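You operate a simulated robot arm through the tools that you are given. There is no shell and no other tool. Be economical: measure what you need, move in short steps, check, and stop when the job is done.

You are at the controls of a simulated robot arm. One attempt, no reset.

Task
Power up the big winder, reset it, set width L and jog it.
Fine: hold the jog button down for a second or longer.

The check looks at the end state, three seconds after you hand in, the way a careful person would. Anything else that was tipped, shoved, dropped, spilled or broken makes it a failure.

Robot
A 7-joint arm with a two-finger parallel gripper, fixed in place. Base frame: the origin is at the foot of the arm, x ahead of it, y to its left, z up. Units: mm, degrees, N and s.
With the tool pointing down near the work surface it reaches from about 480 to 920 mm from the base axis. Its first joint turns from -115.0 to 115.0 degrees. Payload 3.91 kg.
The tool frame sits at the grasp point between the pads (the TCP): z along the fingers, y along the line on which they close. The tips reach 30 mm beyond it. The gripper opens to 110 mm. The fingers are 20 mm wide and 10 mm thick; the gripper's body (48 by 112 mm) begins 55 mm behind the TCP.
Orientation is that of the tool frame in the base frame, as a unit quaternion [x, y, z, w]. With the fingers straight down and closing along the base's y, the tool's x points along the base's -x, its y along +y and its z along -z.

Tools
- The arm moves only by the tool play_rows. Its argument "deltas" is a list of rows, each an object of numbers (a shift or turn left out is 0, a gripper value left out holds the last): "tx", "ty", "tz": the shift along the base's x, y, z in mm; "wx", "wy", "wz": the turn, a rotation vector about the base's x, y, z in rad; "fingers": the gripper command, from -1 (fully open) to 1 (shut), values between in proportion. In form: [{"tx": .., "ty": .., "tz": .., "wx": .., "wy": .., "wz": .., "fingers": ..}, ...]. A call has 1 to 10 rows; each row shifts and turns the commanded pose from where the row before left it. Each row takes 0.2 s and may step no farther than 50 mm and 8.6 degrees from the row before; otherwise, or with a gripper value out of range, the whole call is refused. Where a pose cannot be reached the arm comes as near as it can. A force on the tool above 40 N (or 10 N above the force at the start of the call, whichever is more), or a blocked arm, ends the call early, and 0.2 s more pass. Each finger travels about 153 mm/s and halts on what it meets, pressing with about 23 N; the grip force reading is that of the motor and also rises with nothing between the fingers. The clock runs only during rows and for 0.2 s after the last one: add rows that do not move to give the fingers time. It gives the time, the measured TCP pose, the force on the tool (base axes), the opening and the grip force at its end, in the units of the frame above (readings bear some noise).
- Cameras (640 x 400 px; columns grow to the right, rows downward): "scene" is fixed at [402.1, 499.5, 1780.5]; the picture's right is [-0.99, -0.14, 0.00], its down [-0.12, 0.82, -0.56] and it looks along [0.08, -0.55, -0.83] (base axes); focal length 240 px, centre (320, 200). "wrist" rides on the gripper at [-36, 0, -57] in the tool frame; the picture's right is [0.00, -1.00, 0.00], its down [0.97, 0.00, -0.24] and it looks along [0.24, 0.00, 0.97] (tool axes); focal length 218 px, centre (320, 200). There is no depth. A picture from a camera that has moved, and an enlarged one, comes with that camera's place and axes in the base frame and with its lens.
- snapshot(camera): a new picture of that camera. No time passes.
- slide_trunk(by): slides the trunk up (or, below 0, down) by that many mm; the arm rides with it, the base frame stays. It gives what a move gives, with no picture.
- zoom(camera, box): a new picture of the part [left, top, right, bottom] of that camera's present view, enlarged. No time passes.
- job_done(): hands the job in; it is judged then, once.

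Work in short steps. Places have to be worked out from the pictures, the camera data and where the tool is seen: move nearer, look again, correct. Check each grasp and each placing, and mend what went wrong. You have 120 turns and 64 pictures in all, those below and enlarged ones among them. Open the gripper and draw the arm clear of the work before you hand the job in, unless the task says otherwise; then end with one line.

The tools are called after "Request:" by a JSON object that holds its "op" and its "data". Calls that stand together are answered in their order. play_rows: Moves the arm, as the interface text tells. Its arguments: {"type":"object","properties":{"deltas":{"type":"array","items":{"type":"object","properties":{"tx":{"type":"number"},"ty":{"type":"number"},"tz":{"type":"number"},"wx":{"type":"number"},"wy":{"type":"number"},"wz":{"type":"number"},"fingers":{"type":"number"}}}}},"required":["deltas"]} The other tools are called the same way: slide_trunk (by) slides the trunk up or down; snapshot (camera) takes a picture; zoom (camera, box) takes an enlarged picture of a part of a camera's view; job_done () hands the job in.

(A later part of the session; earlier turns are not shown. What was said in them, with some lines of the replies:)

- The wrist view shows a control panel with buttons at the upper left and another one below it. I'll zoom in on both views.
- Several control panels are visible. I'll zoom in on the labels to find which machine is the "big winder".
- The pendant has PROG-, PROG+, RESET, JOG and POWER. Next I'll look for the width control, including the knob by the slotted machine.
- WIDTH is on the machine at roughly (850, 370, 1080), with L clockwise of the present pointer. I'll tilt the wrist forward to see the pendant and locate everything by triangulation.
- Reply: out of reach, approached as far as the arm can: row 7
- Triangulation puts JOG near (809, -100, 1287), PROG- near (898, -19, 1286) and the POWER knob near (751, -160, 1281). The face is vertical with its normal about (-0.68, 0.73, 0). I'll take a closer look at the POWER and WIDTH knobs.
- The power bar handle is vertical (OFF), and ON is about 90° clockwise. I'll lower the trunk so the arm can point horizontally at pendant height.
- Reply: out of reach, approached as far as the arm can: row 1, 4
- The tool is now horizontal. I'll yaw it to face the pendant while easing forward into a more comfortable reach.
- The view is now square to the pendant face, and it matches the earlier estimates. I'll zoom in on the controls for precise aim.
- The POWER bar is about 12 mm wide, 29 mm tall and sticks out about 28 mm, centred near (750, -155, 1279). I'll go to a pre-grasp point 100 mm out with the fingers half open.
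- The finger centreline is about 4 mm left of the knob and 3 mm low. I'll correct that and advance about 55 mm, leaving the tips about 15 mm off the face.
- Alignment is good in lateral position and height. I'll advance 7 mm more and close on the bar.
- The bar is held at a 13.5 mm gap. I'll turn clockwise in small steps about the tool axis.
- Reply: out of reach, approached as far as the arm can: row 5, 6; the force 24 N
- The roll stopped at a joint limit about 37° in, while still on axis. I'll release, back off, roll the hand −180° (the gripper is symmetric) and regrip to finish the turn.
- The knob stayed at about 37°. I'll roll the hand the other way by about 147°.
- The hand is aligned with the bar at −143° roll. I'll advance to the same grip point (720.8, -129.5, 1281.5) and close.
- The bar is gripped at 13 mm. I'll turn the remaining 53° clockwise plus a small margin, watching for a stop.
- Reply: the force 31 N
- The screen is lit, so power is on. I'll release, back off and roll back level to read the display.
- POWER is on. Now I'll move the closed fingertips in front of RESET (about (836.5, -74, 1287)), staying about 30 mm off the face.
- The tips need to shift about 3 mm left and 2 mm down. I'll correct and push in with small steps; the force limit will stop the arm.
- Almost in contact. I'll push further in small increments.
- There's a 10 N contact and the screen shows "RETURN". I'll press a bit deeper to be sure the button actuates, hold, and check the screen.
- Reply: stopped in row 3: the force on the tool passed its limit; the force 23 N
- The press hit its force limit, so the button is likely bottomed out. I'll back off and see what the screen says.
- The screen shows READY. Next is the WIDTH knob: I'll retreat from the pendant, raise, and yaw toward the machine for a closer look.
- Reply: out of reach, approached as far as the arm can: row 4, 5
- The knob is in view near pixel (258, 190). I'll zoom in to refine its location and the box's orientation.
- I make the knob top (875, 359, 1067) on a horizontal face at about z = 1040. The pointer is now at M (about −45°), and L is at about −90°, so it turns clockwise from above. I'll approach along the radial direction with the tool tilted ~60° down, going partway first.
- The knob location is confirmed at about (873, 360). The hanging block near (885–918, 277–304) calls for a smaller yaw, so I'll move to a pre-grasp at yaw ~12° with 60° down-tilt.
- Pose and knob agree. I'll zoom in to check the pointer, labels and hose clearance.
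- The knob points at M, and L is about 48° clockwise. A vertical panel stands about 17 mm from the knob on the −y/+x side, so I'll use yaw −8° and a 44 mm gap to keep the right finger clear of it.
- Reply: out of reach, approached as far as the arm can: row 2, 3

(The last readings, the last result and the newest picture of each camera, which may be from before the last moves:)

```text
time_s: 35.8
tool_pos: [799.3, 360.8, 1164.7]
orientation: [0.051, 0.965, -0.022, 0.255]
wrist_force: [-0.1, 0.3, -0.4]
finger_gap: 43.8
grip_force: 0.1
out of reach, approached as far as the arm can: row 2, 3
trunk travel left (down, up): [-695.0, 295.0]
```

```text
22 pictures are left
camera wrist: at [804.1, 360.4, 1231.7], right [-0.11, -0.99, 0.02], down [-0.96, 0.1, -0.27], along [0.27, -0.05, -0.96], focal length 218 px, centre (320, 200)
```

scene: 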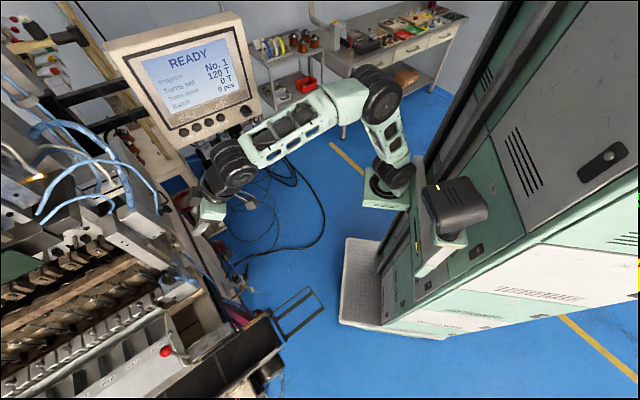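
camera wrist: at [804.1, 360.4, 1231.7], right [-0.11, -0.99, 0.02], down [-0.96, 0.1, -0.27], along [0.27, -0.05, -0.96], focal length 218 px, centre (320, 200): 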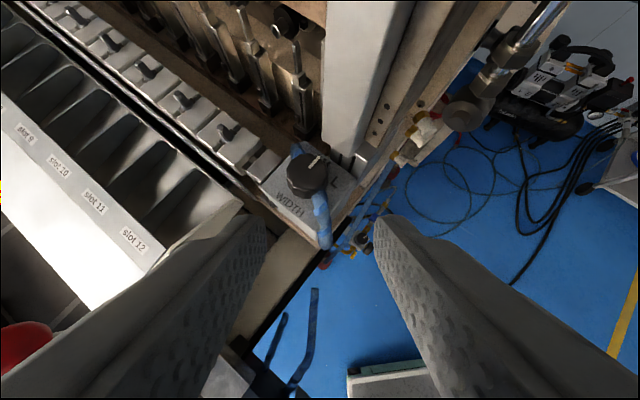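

The arm hit a wrist limit turning this way, the same + roll limit as before. I'll retreat a bit and flip the hand by −180° about its axis so there's ample positive roll range.

Request:
{"op": "play_rows", "data": {"deltas": [{"tx": -30, "ty": -10, "tz": 35}, {"tx": -30, "ty": -10, "tz": 35}, {"wx": -0.07, "wy": 0.0097, "wz": 0.1243}, {"wx": -0.07, "wy": 0.0097, "wz": 0.1243}, {"wx": -0.07, "wy": 0.0097, "wz": 0.1243}, {"wx": -0.07, "wy": 0.0097, "wz": 0.1243}, {"wx": -0.07, "wy": 0.0097, "wz": 0.1243}, {"wx": -0.07, "wy": 0.0097, "wz": 0.1243}, {"wx": -0.07, "wy": 0.0097, "wz": 0.1243}, {"wx": -0.07, "wy": 0.0097, "wz": 0.1243}]}}

Request:
{"op": "play_rows", "data": {"deltas": [{"wx": -0.07, "wy": 0.0097, "wz": 0.1243}, {"wx": -0.07, "wy": 0.0097, "wz": 0.1243}, {"wx": -0.07, "wy": 0.0097, "wz": 0.1243}, {"wx": -0.07, "wy": 0.0097, "wz": 0.1243}, {"wx": -0.07, "wy": 0.0097, "wz": 0.1243}, {"wx": -0.07, "wy": 0.0097, "wz": 0.1243}, {"wx": -0.07, "wy": 0.0097, "wz": 0.1243}, {"wx": -0.07, "wy": 0.0097, "wz": 0.1243}, {"wx": -0.07, "wy": 0.0097, "wz": 0.1243}, {"wx": -0.07, "wy": 0.0097, "wz": 0.1243}]}}

Request:
{"op": "play_rows", "data": {"deltas": [{"wx": -0.07, "wy": 0.0097, "wz": 0.1243}, {"wx": -0.07, "wy": 0.0097, "wz": 0.1243}, {"wx": -0.07, "wy": 0.0097, "wz": 0.1243}, {"wx": -0.07, "wy": 0.0097, "wz": 0.1243}]}}

Request:
{"op": "snapshot", "data": {"camera": "scene"}}

```text
time_s: 38.0
tool_pos: [738.5, 341.2, 1236.1]
orientation: [-0.48, 0.839, -0.156, 0.202]
wrist_force: [0.6, -0.4, 0.0]
finger_gap: 44.1
grip_force: 0.0
trunk travel left (down, up): [-695.0, 295.0]
```

```text
time_s: 40.2
tool_pos: [738.6, 341.8, 1235.0]
orientation: [0.913, -0.319, 0.25, -0.049]
wrist_force: [0.2, 0.2, -0.5]
finger_gap: 44.0
grip_force: 0.1
trunk travel left (down, up): [-695.0, 295.0]
```

```text
time_s: 41.2
tool_pos: [739.0, 342.4, 1235.3]
orientation: [0.966, -0.049, 0.254, 0.024]
wrist_force: [0.1, -0.5, 0.0]
finger_gap: 44.1
grip_force: 0.1
trunk travel left (down, up): [-695.0, 295.0]
```

```text
21 pictures are left
```

scene: 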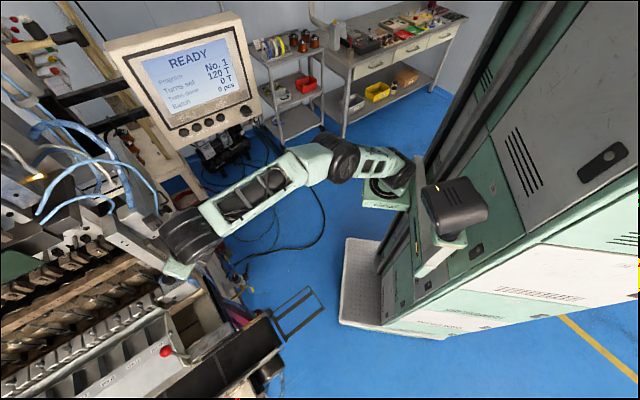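

The flip succeeded. Next I'll move to the pre-grasp point (813, 369, 1168) and check reach and view.

Request:
{"op": "play_rows", "data": {"deltas": [{"tx": 25, "ty": 9, "tz": -22}, {"tx": 25, "ty": 9, "tz": -22}, {"tx": 24, "ty": 9, "tz": -23}, {}]}}

Request:
{"op": "snapshot", "data": {"camera": "wrist"}}

```text
time_s: 42.2
tool_pos: [801.1, 356.4, 1160.5]
orientation: [0.966, -0.049, 0.255, 0.022]
wrist_force: [-1.0, 0.3, 0.3]
finger_gap: 44.2
grip_force: 0.1
out of reach, approached as far as the arm can: row 2, 3
trunk travel left (down, up): [-695.0, 295.0]
```

```text
20 pictures are left
camera wrist: at [742.7, 362.7, 1192.2], right [0.11, 0.99, -0.02], down [0.72, -0.06, 0.69], along [0.68, -0.09, -0.73], focal length 218 px, centre (320, 200)
```

wrist: 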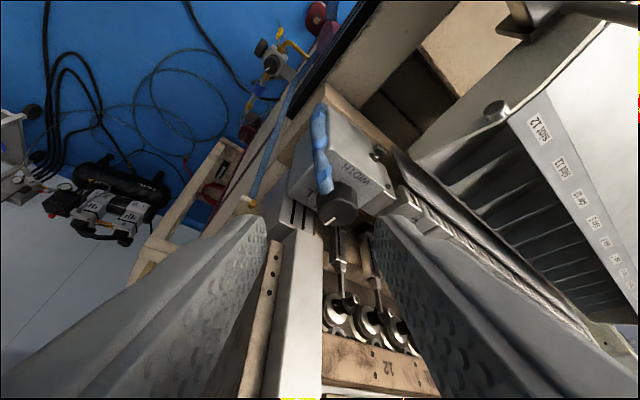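

It's a stretch limit at this height. The wrist appears higher than the shoulder, so I'll raise the trunk 120 mm (the hand rises clear too) and try again.

Request:
{"op": "slide_trunk", "data": {"by": 120}}

Request:
{"op": "play_rows", "data": {"deltas": [{"tx": 6, "ty": 6, "tz": -38}, {"tx": 6, "ty": 7, "tz": -38}, {"tz": -36}, {}]}}

```text
time_s: 43.7
tool_pos: [801.4, 356.6, 1279.7]
orientation: [0.965, -0.049, 0.255, 0.024]
wrist_force: [-0.9, -0.2, 0.1]
finger_gap: 43.9
grip_force: 0.2
trunk travel left (down, up): [-815.0, 175.0]
```

```text
time_s: 44.7
tool_pos: [812.6, 368.6, 1167.9]
orientation: [0.966, -0.05, 0.254, 0.023]
wrist_force: [0.1, -0.5, 0.0]
finger_gap: 44.4
grip_force: 0.1
trunk travel left (down, up): [-815.0, 175.0]
```

Reach is fine now. I'll advance halfway along the tool axis and look.

Request:
{"op": "play_rows", "data": {"deltas": [{"tx": 14, "ty": -2, "tz": -24}, {"tx": 12, "ty": -2, "tz": -21}, {}]}}

Request:
{"op": "snapshot", "data": {"camera": "wrist"}}

Request:
{"op": "zoom", "data": {"camera": "scene", "box": [110, 220, 230, 320]}}

```text
time_s: 45.5
tool_pos: [837.5, 368.9, 1123.4]
orientation: [0.965, -0.049, 0.255, 0.023]
wrist_force: [-0.3, -0.2, 0.3]
finger_gap: 43.9
grip_force: 0.0
trunk travel left (down, up): [-815.0, 175.0]
```

```text
19 pictures are left
camera wrist: at [780.1, 374.2, 1154.7], right [0.11, 0.99, -0.02], down [0.72, -0.06, 0.69], along [0.68, -0.09, -0.73], focal length 218 px, centre (320, 200)
```

wrist: 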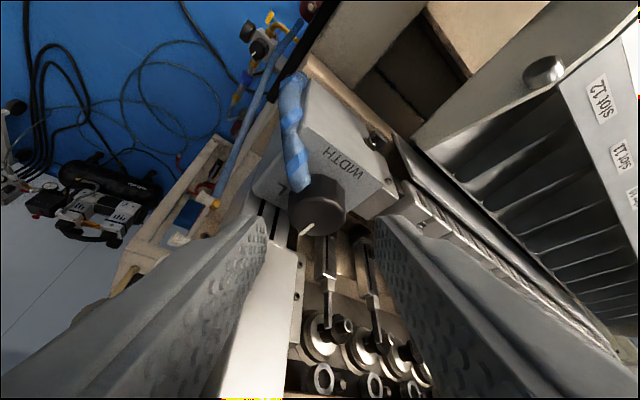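

```text
4.00 times, centred on (170, 270) of scene
camera zoom: at [402.1, 499.5, 1780.5], right [-0.99, -0.14, 0.0], down [-0.12, 0.82, -0.56], along [0.08, -0.55, -0.83], focal length 962 px, centre (920, -80)
```

zoom: 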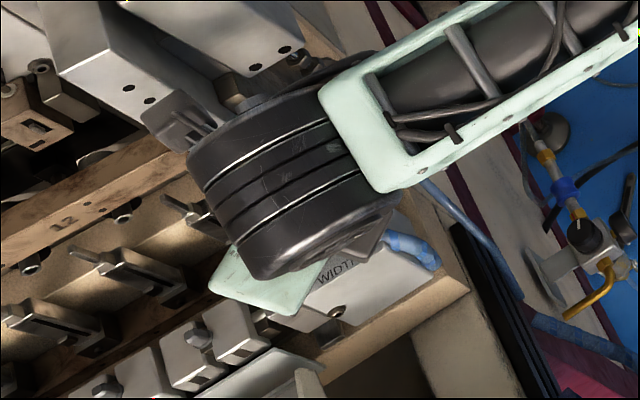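

The knob's position holds at (871–873, 361). I'll shift about 2.5 mm in −y while descending to the grasp point, then close gently.

Request:
{"op": "play_rows", "data": {"deltas": [{"tx": 11, "ty": -4, "tz": -18}, {"tx": 11, "ty": -2, "tz": -19}, {}]}}

Request:
{"op": "snapshot", "data": {"camera": "wrist"}}

```text
time_s: 46.3
tool_pos: [850.3, 355.8, 1086.7]
orientation: [0.965, -0.048, 0.255, 0.02]
wrist_force: [-2.3, 15.1, 9.3]
finger_gap: 50.7
grip_force: 6.3
out of reach, approached as far as the arm can: row 2
trunk travel left (down, up): [-815.0, 175.0]
```

```text
17 pictures are left
camera wrist: at [793.0, 361.2, 1117.2], right [0.1, 0.99, -0.02], down [0.72, -0.06, 0.69], along [0.68, -0.08, -0.72], focal length 218 px, centre (320, 200)
```

wrist: 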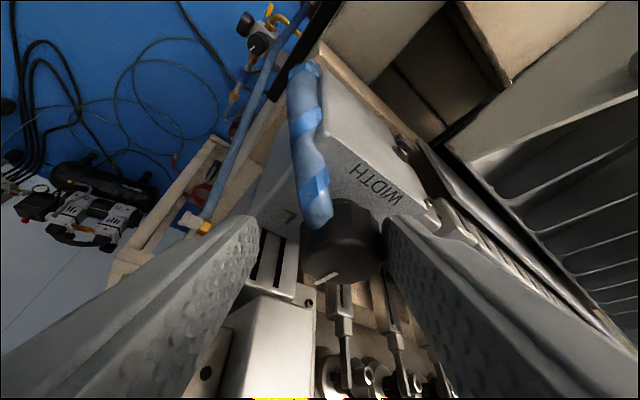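

The arm ran out of reach and the +y finger is leaning on the knob. I'll back straight off now, raise the trunk more, and try again.

Request:
{"op": "play_rows", "data": {"deltas": [{"ty": 5, "tz": 4}, {"tx": -11, "ty": 3, "tz": 20}, {"tx": -10, "ty": 3, "tz": 20}]}}

Request:
{"op": "slide_trunk", "data": {"by": 80}}

Request:
{"op": "play_rows", "data": {"deltas": [{"tz": -35}, {"tz": -30}, {}]}}

Request:
{"op": "snapshot", "data": {"camera": "wrist"}}

```text
time_s: 47.1
tool_pos: [830.9, 360.6, 1128.1]
orientation: [0.966, -0.049, 0.255, 0.023]
wrist_force: [0.3, -0.9, -0.3]
finger_gap: 44.2
grip_force: 0.1
trunk travel left (down, up): [-815.0, 175.0]
```

```text
time_s: 48.2
tool_pos: [830.7, 360.9, 1209.0]
orientation: [0.966, -0.049, 0.254, 0.024]
wrist_force: [-0.1, 0.0, 0.5]
finger_gap: 44.3
grip_force: 0.0
trunk travel left (down, up): [-895.0, 95.0]
```

```text
time_s: 49.0
tool_pos: [831.9, 362.3, 1144.1]
orientation: [0.966, -0.049, 0.254, 0.022]
wrist_force: [-0.7, 0.0, 0.3]
finger_gap: 44.1
grip_force: 0.0
trunk travel left (down, up): [-895.0, 95.0]
```

```text
16 pictures are left
camera wrist: at [773.1, 368.2, 1176.3], right [0.11, 0.99, -0.02], down [0.72, -0.06, 0.69], along [0.68, -0.09, -0.72], focal length 218 px, centre (320, 200)
```

wrist: 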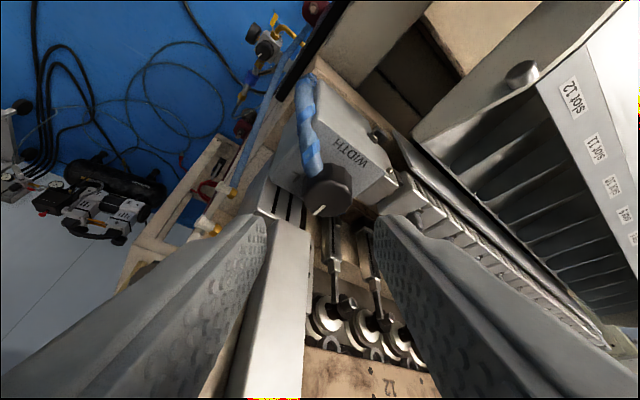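

I'll shift +4.5 mm in y to centre on the knob, then descend along the tool axis, checking the reach flag partway.

Request:
{"op": "play_rows", "data": {"deltas": [{"tx": -3, "ty": 4.5}, {"tx": 8, "ty": -1.2, "tz": -14}, {"tx": 8, "ty": -1.2, "tz": -15}, {}]}}

```text
time_s: 50.0
tool_pos: [844.9, 363.4, 1117.4]
orientation: [0.965, -0.05, 0.255, 0.024]
wrist_force: [0.4, -0.5, 0.2]
finger_gap: 44.1
grip_force: 0.0
trunk travel left (down, up): [-895.0, 95.0]
```

Request:
{"op": "play_rows", "data": {"deltas": [{"tx": 5.5, "tz": -11}, {"tx": 5.5, "ty": -0.4, "tz": -10}, {"tx": 5, "ty": -0.4, "tz": -10}, {}]}}

Request:
{"op": "snapshot", "data": {"camera": "wrist"}}

```text
time_s: 51.0
tool_pos: [852.3, 357.2, 1086.8]
orientation: [0.965, -0.047, 0.256, 0.022]
wrist_force: [-5.6, 17.6, 10.5]
finger_gap: 49.2
grip_force: 4.9
out of reach, approached as far as the arm can: row 1, 2, 3
trunk travel left (down, up): [-895.0, 95.0]
```

```text
15 pictures are left
camera wrist: at [793.7, 361.6, 1118.5], right [0.1, 0.99, -0.02], down [0.72, -0.06, 0.69], along [0.69, -0.08, -0.72], focal length 218 px, centre (320, 200)
```

wrist: 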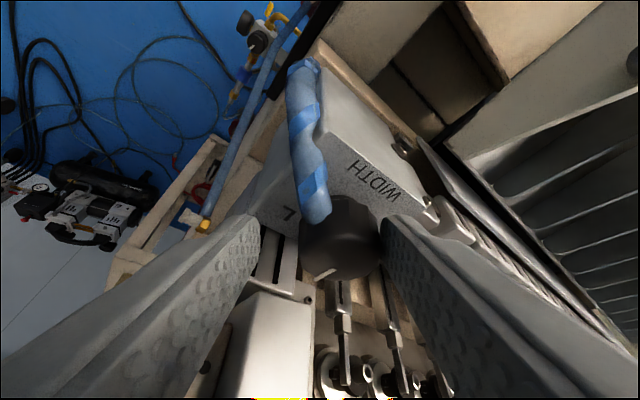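

It's a true stretch limit (r≈924), so trunk height alone won't do it. I'll back off and tilt the tool about 12° flatter so the wrist sits nearer the base.

Request:
{"op": "play_rows", "data": {"deltas": [{"ty": 5, "tz": 4}, {"tx": -11, "ty": 3, "tz": 22}, {"tx": -15, "ty": 2, "tz": 20}, {"tx": -10, "wx": -0.0145, "wy": -0.104}, {"tx": -5, "wx": -0.0145, "wy": -0.104}, {}]}}

```text
time_s: 52.5
tool_pos: [810.1, 360.9, 1131.3]
orientation: [0.933, -0.047, 0.355, 0.031]
wrist_force: [0.0, 0.3, 0.0]
finger_gap: 43.9
grip_force: 0.0
out of reach, approached as far as the arm can: row 1
trunk travel left (down, up): [-895.0, 95.0]
```

The tilt is right. I'll shift +8.5 mm in y and advance halfway along the axis to (833, 366, 1107).

Request:
{"op": "play_rows", "data": {"deltas": [{"ty": 8.5}, {"tx": 11, "ty": -1.5, "tz": -12}, {"tx": 12, "ty": -1.5, "tz": -13}, {}]}}

Request:
{"op": "snapshot", "data": {"camera": "wrist"}}

```text
time_s: 53.5
tool_pos: [833.0, 366.8, 1104.4]
orientation: [0.933, -0.048, 0.354, 0.032]
wrist_force: [-0.5, 0.1, 0.2]
finger_gap: 43.7
grip_force: 0.1
trunk travel left (down, up): [-895.0, 95.0]
```

```text
14 pictures are left
camera wrist: at [769.7, 371.8, 1123.3], right [0.11, 0.99, -0.02], down [0.56, -0.04, 0.82], along [0.82, -0.11, -0.57], focal length 218 px, centre (320, 200)
```

wrist: 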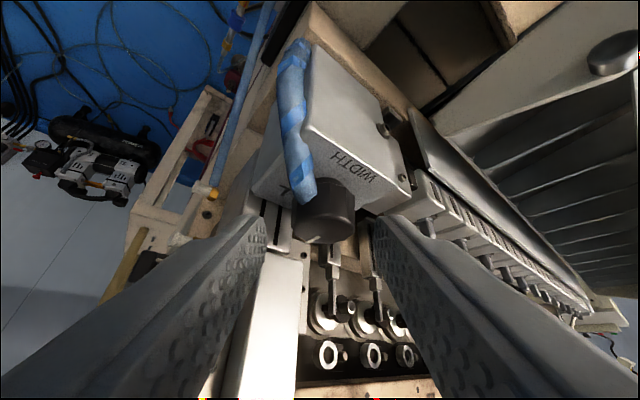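

Centred well. I'll advance the last ~30 mm.

Request:
{"op": "play_rows", "data": {"deltas": [{"tx": 8, "ty": -1.1, "tz": -8}, {"tx": 7, "ty": -1, "tz": -7}, {"tx": 7, "ty": -1, "tz": -7}, {}]}}

Request:
{"op": "snapshot", "data": {"camera": "wrist"}}

```text
time_s: 54.5
tool_pos: [855.2, 363.0, 1082.8]
orientation: [0.933, -0.047, 0.354, 0.033]
wrist_force: [0.6, 0.2, 0.2]
finger_gap: 44.0
grip_force: 0.0
trunk travel left (down, up): [-895.0, 95.0]
```

```text
13 pictures are left
camera wrist: at [792.2, 368.8, 1101.4], right [0.11, 0.99, -0.03], down [0.56, -0.04, 0.82], along [0.82, -0.11, -0.57], focal length 218 px, centre (320, 200)
```

wrist: 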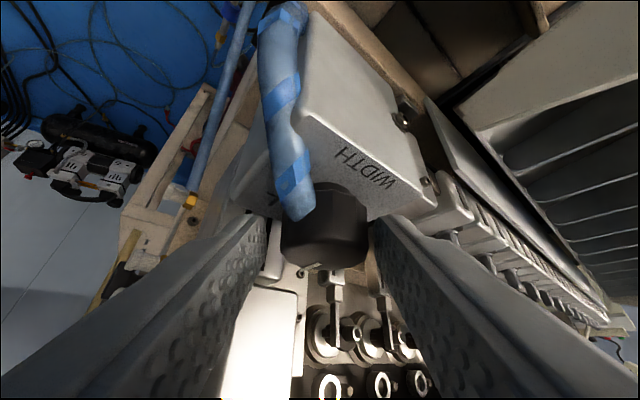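

In position without contact, with the knob between the fingers. Closing now.

Request:
{"op": "play_rows", "data": {"deltas": [{"fingers": 0.35}, {"fingers": 0.6}, {}]}}

```text
time_s: 55.2
tool_pos: [854.9, 364.1, 1083.0]
orientation: [0.934, -0.047, 0.354, 0.031]
wrist_force: [3.1, 11.4, -1.3]
finger_gap: 33.7
grip_force: 45.0
trunk travel left (down, up): [-895.0, 95.0]
```

Gripped at 33.7 mm. I'll rotate clockwise about the knob's vertical axis, with the TCP orbiting accordingly; three steps first.

Request:
{"op": "play_rows", "data": {"deltas": [{"tx": 0.35, "ty": 3, "wz": -0.14}, {"tx": 0.7, "ty": 2.5, "wz": -0.14}, {"tx": 1.05, "ty": 2.4, "wz": -0.14}]}}

```text
time_s: 55.7
tool_pos: [852.0, 367.0, 1084.2]
orientation: [0.929, -0.099, 0.354, 0.043]
wrist_force: [19.6, 14.9, -13.6]
finger_gap: 33.8
grip_force: 44.7
out of reach, approached as far as the arm can: row 1, 2
trunk travel left (down, up): [-895.0, 95.0]
stopped in row 2: the force on the tool passed its limit (the readings are from after the stop); the commanded pose is now the measured one
```

Turning negative pushes the wrist beyond reach, but a range of about +10° to −9° works. I'll ratchet: release, rotate back to +10° around the knob, regrip, and turn in bites.

Request:
{"op": "play_rows", "data": {"deltas": [{"fingers": 0.24}, {}, {"tx": 3.3, "ty": -3, "tz": -1, "wz": 0.134}, {"ty": -2.6, "wz": 0.134}, {"ty": -2.5, "wz": 0.134}, {}]}}

Request:
{"op": "snapshot", "data": {"camera": "wrist"}}

```text
time_s: 57.1
tool_pos: [853.2, 356.9, 1083.2]
orientation: [0.93, 0.088, 0.356, -0.028]
wrist_force: [-8.4, -2.4, -2.4]
finger_gap: 42.5
grip_force: 1.1
trunk travel left (down, up): [-895.0, 95.0]
```

```text
12 pictures are left
camera wrist: at [791.5, 343.5, 1101.2], right [-0.18, 0.98, -0.01], down [0.55, 0.11, 0.83], along [0.81, 0.15, -0.56], focal length 218 px, centre (320, 200)
```

wrist: 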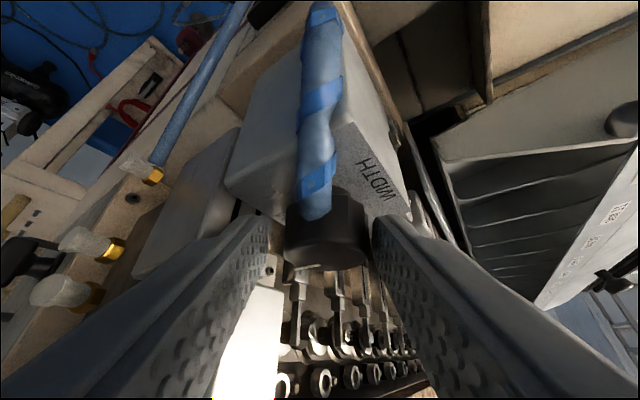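

At az +10°, with a light 8 N touch in −x. I'll ease back 2 mm, centre +1.5 mm in y, and grip.

Request:
{"op": "play_rows", "data": {"deltas": [{"tx": -2.5, "ty": 1.8}, {"fingers": 0.35}, {"fingers": 0.6}, {}]}}

```text
time_s: 58.1
tool_pos: [851.6, 359.2, 1084.8]
orientation: [0.93, 0.087, 0.357, -0.029]
wrist_force: [2.7, 2.7, 6.0]
finger_gap: 33.6
grip_force: 44.9
trunk travel left (down, up): [-895.0, 95.0]
```

Gripped cleanly with low side force. Turning about −19° in three steps.

Request:
{"op": "play_rows", "data": {"deltas": [{"tx": -0.36, "ty": 2.35, "wz": -0.11}, {"tx": -0.1, "ty": 2.4, "wz": -0.11}, {"tx": 0.15, "ty": 2.4, "wz": -0.11}]}}

```text
time_s: 58.9
tool_pos: [853.4, 365.0, 1084.3]
orientation: [0.931, -0.068, 0.357, 0.032]
wrist_force: [10.1, 2.0, 6.7]
finger_gap: 33.4
grip_force: 44.6
trunk travel left (down, up): [-895.0, 95.0]
```

Turned 19° with no stop. Release, return to +10°, regrip, and take the second bite.

Request:
{"op": "play_rows", "data": {"deltas": [{"fingers": 0.24}, {}, {"tx": -0.5, "ty": -2.2, "wz": 0.112}, {"tx": -0.5, "ty": -2, "wz": 0.112}, {"tx": -0.8, "ty": -1.8, "wz": 0.112}, {}, {"fingers": 0.35}, {"fingers": 0.6}, {}]}}

Request:
{"op": "snapshot", "data": {"camera": "wrist"}}

```text
time_s: 60.9
tool_pos: [849.4, 358.1, 1084.3]
orientation: [0.929, 0.09, 0.357, -0.029]
wrist_force: [-0.3, -4.5, 0.5]
finger_gap: 33.0
grip_force: 44.8
trunk travel left (down, up): [-895.0, 95.0]
```

```text
11 pictures are left
camera wrist: at [786.9, 344.9, 1102.4], right [-0.19, 0.98, -0.01], down [0.55, 0.11, 0.83], along [0.81, 0.15, -0.56], focal length 218 px, centre (320, 200)
```

wrist: 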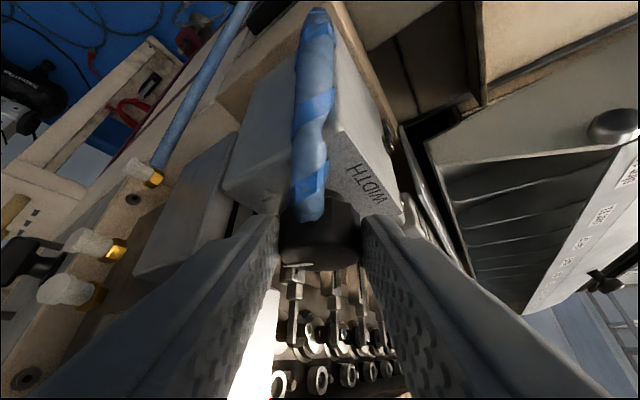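

Gripped again. Second bite.

Request:
{"op": "play_rows", "data": {"deltas": [{"tx": -0.43, "ty": 2.5, "wz": -0.11}, {"tx": -0.15, "ty": 2.5, "wz": -0.11}, {"tx": 0.15, "ty": 2.5, "wz": -0.11}]}}

Request:
{"op": "play_rows", "data": {"deltas": [{"fingers": 0.24}, {}, {"tx": -18, "ty": 2, "tz": 22}, {"tx": -20, "ty": 3, "tz": 24}, {"tx": -20, "ty": 3, "tz": 24}]}}

Request:
{"op": "snapshot", "data": {"camera": "wrist"}}

```text
time_s: 61.7
tool_pos: [848.9, 365.9, 1084.3]
orientation: [0.932, -0.065, 0.356, 0.031]
wrist_force: [0.8, -7.3, -6.5]
finger_gap: 32.7
grip_force: 45.4
trunk travel left (down, up): [-895.0, 95.0]
```

```text
time_s: 62.9
tool_pos: [792.3, 373.5, 1155.6]
orientation: [0.932, -0.064, 0.356, 0.031]
wrist_force: [0.5, -0.9, -0.4]
finger_gap: 41.7
grip_force: 0.1
trunk travel left (down, up): [-895.0, 95.0]
```

```text
10 pictures are left
camera wrist: at [729.6, 381.1, 1173.5], right [0.14, 0.99, -0.01], down [0.56, -0.07, 0.83], along [0.82, -0.12, -0.56], focal length 218 px, centre (320, 200)
```

wrist: 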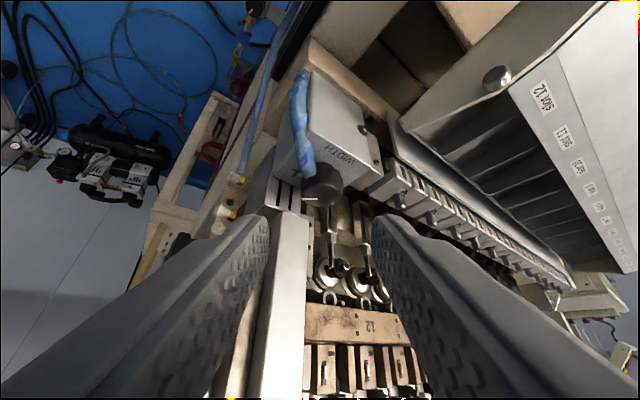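

Request:
{"op": "zoom", "data": {"camera": "wrist", "box": [270, 130, 390, 220]}}

```text
4.44 times, centred on (330, 175) of wrist
camera zoom: at [729.6, 381.1, 1173.5], right [0.14, 0.99, -0.01], down [0.56, -0.07, 0.83], along [0.82, -0.12, -0.56], focal length 970 px, centre (276, 311)
```

zoom: 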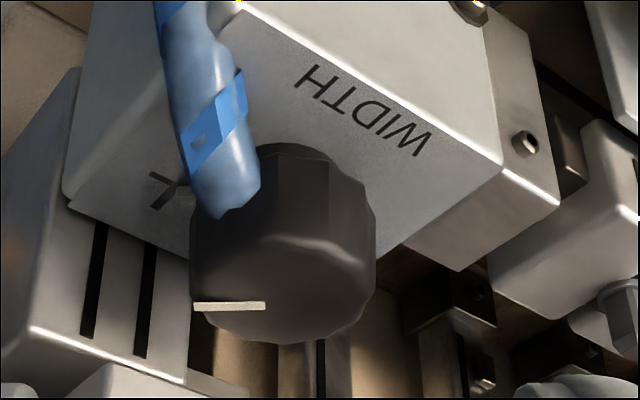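

The pointer direction works out to about −95°, which matches L. I'll retreat to open the scene camera's line of sight and verify.

Request:
{"op": "play_rows", "data": {"deltas": [{"tx": -25, "ty": 0, "tz": 35, "fingers": 1}, {"tx": -30, "ty": -15, "tz": 30}, {"tx": -30, "ty": -30, "tz": 20}, {"tx": -25, "ty": -40, "tz": 10}, {"tx": -10, "ty": -45}, {"tx": 0, "ty": -45}]}}

Request:
{"op": "zoom", "data": {"camera": "scene", "box": [140, 260, 220, 310]}}

```text
time_s: 64.3
tool_pos: [671.2, 200.8, 1249.0]
orientation: [0.932, -0.064, 0.355, 0.03]
wrist_force: [-0.1, 0.5, -0.6]
finger_gap: 0.1
grip_force: 22.8
trunk travel left (down, up): [-895.0, 95.0]
```

```text
8.00 times, centred on (180, 285) of scene
camera zoom: at [402.1, 499.5, 1780.5], right [-0.99, -0.14, 0.0], down [-0.12, 0.82, -0.56], along [0.08, -0.55, -0.83], focal length 1923 px, centre (1440, -480)
```

zoom: 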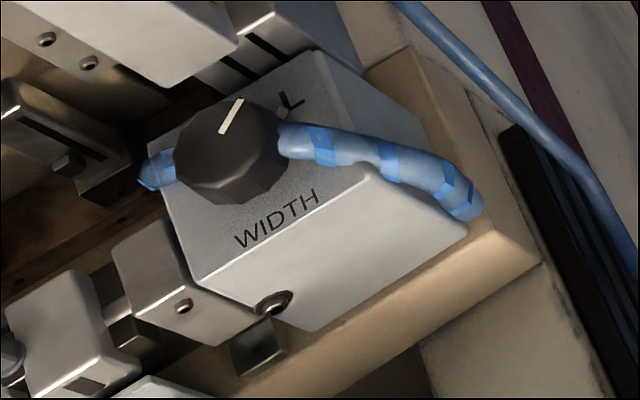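

The pointer reads about −92° and the L label about −90°, so WIDTH is on L. Now I'll head back to the pendant: raise and level the tool, lower the trunk, then yaw toward the face.

Request:
{"op": "play_rows", "data": {"deltas": [{"tx": -8, "ty": -22, "tz": 38, "wx": -0.0195, "wy": -0.1386}, {"tx": -8, "ty": -22, "tz": 38, "wx": -0.0195, "wy": -0.1386}, {"tx": -8, "ty": -22, "tz": 38, "wx": -0.0195, "wy": -0.1386}, {"tx": -8, "ty": -20, "tz": 38, "wx": -0.0195, "wy": -0.1386}, {"tx": -8, "ty": -20, "tz": 38, "wx": -0.0195, "wy": -0.1386}, {"wx": -0.0195, "wy": -0.135}]}}

Request:
{"op": "slide_trunk", "data": {"by": -160}}

```text
time_s: 65.7
tool_pos: [633.1, 93.5, 1439.5]
orientation: [0.706, -0.049, 0.705, 0.054]
wrist_force: [-0.1, -1.0, 0.5]
finger_gap: 0.0
grip_force: 22.7
trunk travel left (down, up): [-895.0, 95.0]
```

```text
time_s: 67.5
tool_pos: [632.1, 94.5, 1279.1]
orientation: [0.707, -0.049, 0.703, 0.054]
wrist_force: [-0.5, -0.4, -0.4]
finger_gap: 0.0
grip_force: 23.2
trunk travel left (down, up): [-735.0, 255.0]
```

Level at z = 1279. JOG contact should occur with the TCP near (790.7, -81.3, 1285), offset from the RESET contact. I'll move to 35 mm short of that while yawing.

Request:
{"op": "play_rows", "data": {"deltas": [{"tx": 27, "ty": -30, "tz": 1.2, "wz": -0.135}, {"tx": 27, "ty": -30, "tz": 1.2, "wz": -0.135}, {"tx": 27, "ty": -30, "tz": 1.2, "wz": -0.135}, {"tx": 27, "ty": -30, "tz": 1.2, "wz": -0.135}, {"tx": 27, "ty": -30, "tz": 1.2, "wz": -0.134}, {}]}}

Request:
{"op": "snapshot", "data": {"camera": "wrist"}}

```text
time_s: 68.9
tool_pos: [769.9, -57.3, 1286.9]
orientation: [0.65, -0.281, 0.646, 0.285]
wrist_force: [0.2, -0.2, 0.5]
finger_gap: 0.1
grip_force: 22.9
trunk travel left (down, up): [-735.0, 255.0]
```

```text
7 pictures are left
camera wrist: at [732.5, -16.6, 1250.5], right [0.73, 0.68, -0.01], down [-0.16, 0.18, 0.97], along [0.66, -0.71, 0.24], focal length 218 px, centre (320, 200)
```

wrist: 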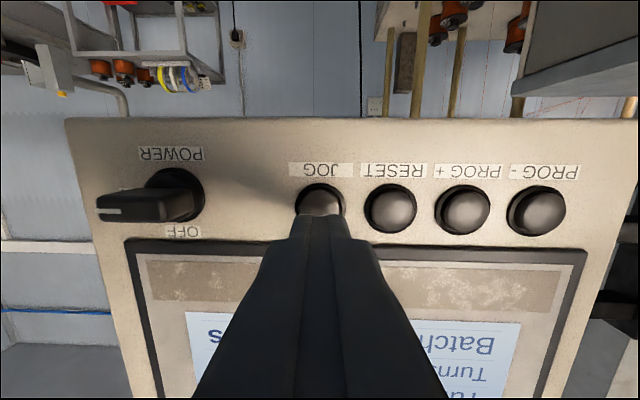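

Aligned on JOG. I'll lower 2 mm and approach to near contact.

Request:
{"op": "play_rows", "data": {"deltas": [{"tx": 8, "ty": -8.6, "tz": -2}, {"tx": 6, "ty": -6.5}, {"tx": 4, "ty": -4.3}, {"tx": 2, "ty": -2.2}, {}]}}

```text
time_s: 70.1
tool_pos: [789.2, -78.3, 1283.4]
orientation: [0.65, -0.281, 0.646, 0.284]
wrist_force: [-0.7, 0.2, -0.6]
finger_gap: 0.0
grip_force: 23.5
trunk travel left (down, up): [-735.0, 255.0]
```

Request:
{"op": "play_rows", "data": {"deltas": [{"tx": 1.4, "ty": -1.5}, {"tx": 1.4, "ty": -1.5}, {"tx": 0.8, "ty": -0.9}, {"tx": 0.7, "ty": -0.7}]}}

Request:
{"op": "zoom", "data": {"camera": "scene", "box": [130, 20, 270, 150]}}

```text
time_s: 71.1
tool_pos: [793.0, -81.2, 1283.1]
orientation: [0.65, -0.281, 0.646, 0.284]
wrist_force: [-4.8, 7.3, 1.7]
finger_gap: 0.0
grip_force: 22.8
trunk travel left (down, up): [-735.0, 255.0]
```

```text
3.08 times, centred on (200, 85) of scene
camera zoom: at [402.1, 499.5, 1780.5], right [-0.99, -0.14, 0.0], down [-0.12, 0.82, -0.56], along [0.08, -0.55, -0.83], focal length 740 px, centre (689, 554)
```

zoom: 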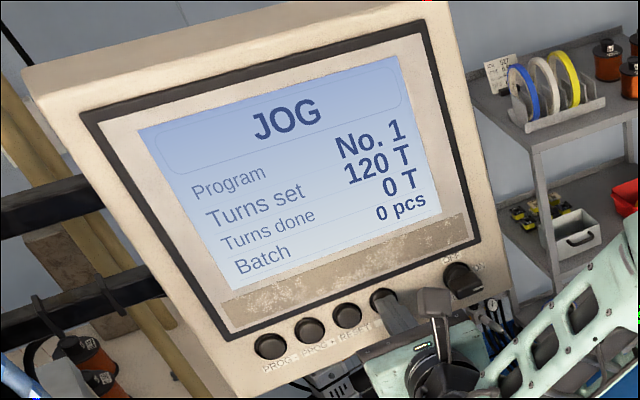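

The screen shows JOG and the contact force is about 9 N. I'll press a hair more and hold for about 1.8 s.

Request:
{"op": "play_rows", "data": {"deltas": [{"tx": 0.6, "ty": -0.6}, {}, {}, {}, {}, {}, {}, {}, {}]}}

Request:
{"op": "zoom", "data": {"camera": "scene", "box": [130, 20, 270, 150]}}

```text
time_s: 73.1
tool_pos: [792.2, -81.1, 1284.1]
orientation: [0.65, -0.281, 0.646, 0.285]
wrist_force: [-5.5, 13.5, 0.2]
finger_gap: 0.0
grip_force: 23.0
trunk travel left (down, up): [-735.0, 255.0]
```

```text
3.08 times, centred on (200, 85) of scene
camera zoom: at [402.1, 499.5, 1780.5], right [-0.99, -0.14, 0.0], down [-0.12, 0.82, -0.56], along [0.08, -0.55, -0.83], focal length 740 px, centre (689, 554)
```

zoom: 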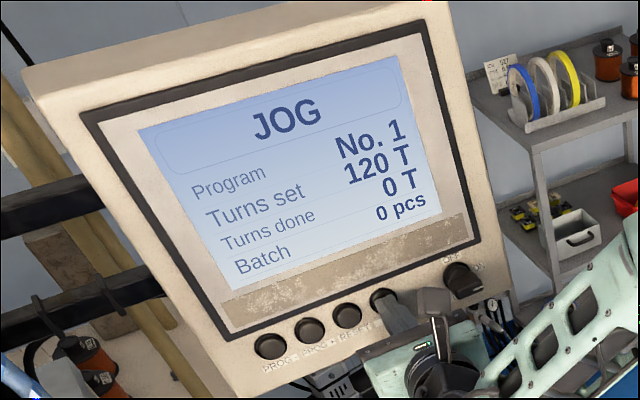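

JOG was held for about 2 s. Now I'll release, withdraw along the normal, and open the gripper once clear.

Request:
{"op": "play_rows", "data": {"deltas": [{"tx": -10, "ty": 11}, {"tx": -28, "ty": 30}, {"tx": -30, "ty": 32}, {"tx": -30, "ty": 32}, {"tx": -20, "ty": 20, "fingers": -1}, {}, {}]}}

Request:
{"op": "snapshot", "data": {"camera": "scene"}}

Request:
{"op": "zoom", "data": {"camera": "scene", "box": [130, 20, 270, 150]}}

```text
time_s: 74.7
tool_pos: [674.2, 42.2, 1284.2]
orientation: [0.651, -0.281, 0.645, 0.286]
wrist_force: [0.6, 0.4, 0.2]
finger_gap: 110.1
grip_force: 0.1
trunk travel left (down, up): [-735.0, 255.0]
```

```text
4 pictures are left
```

scene: 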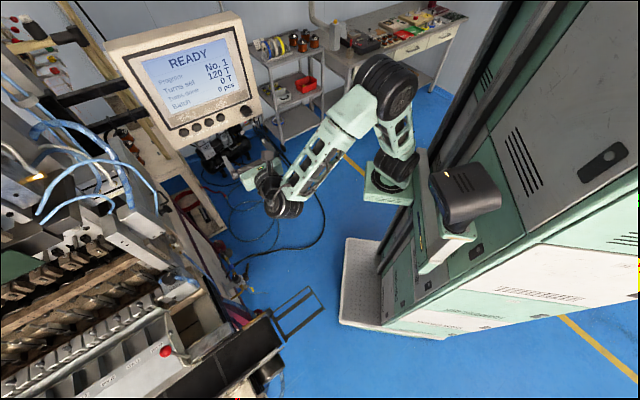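

```text
3.08 times, centred on (200, 85) of scene
camera zoom: at [402.1, 499.5, 1780.5], right [-0.99, -0.14, 0.0], down [-0.12, 0.82, -0.56], along [0.08, -0.55, -0.83], focal length 740 px, centre (689, 554)
```

zoom: 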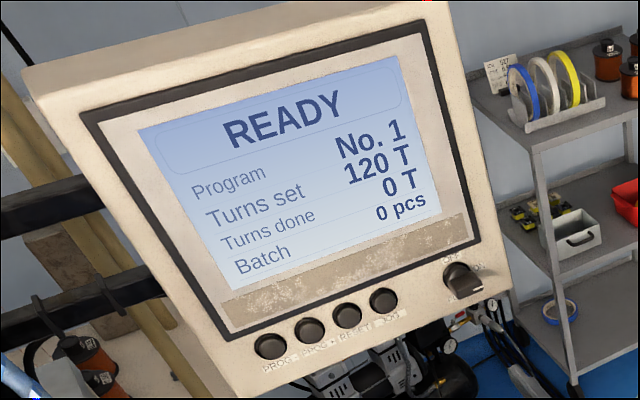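

The winder is back at READY with power on and WIDTH on L. The arm is clear and the gripper is open, so I'm handing in.

Request:
{"op": "job_done", "data": {}}

```text
The job is handed in.
```

The big winder is powered on and reset, its width is set to L, and I held JOG for about 2 seconds; it's back at READY and the arm is clear with the gripper open.
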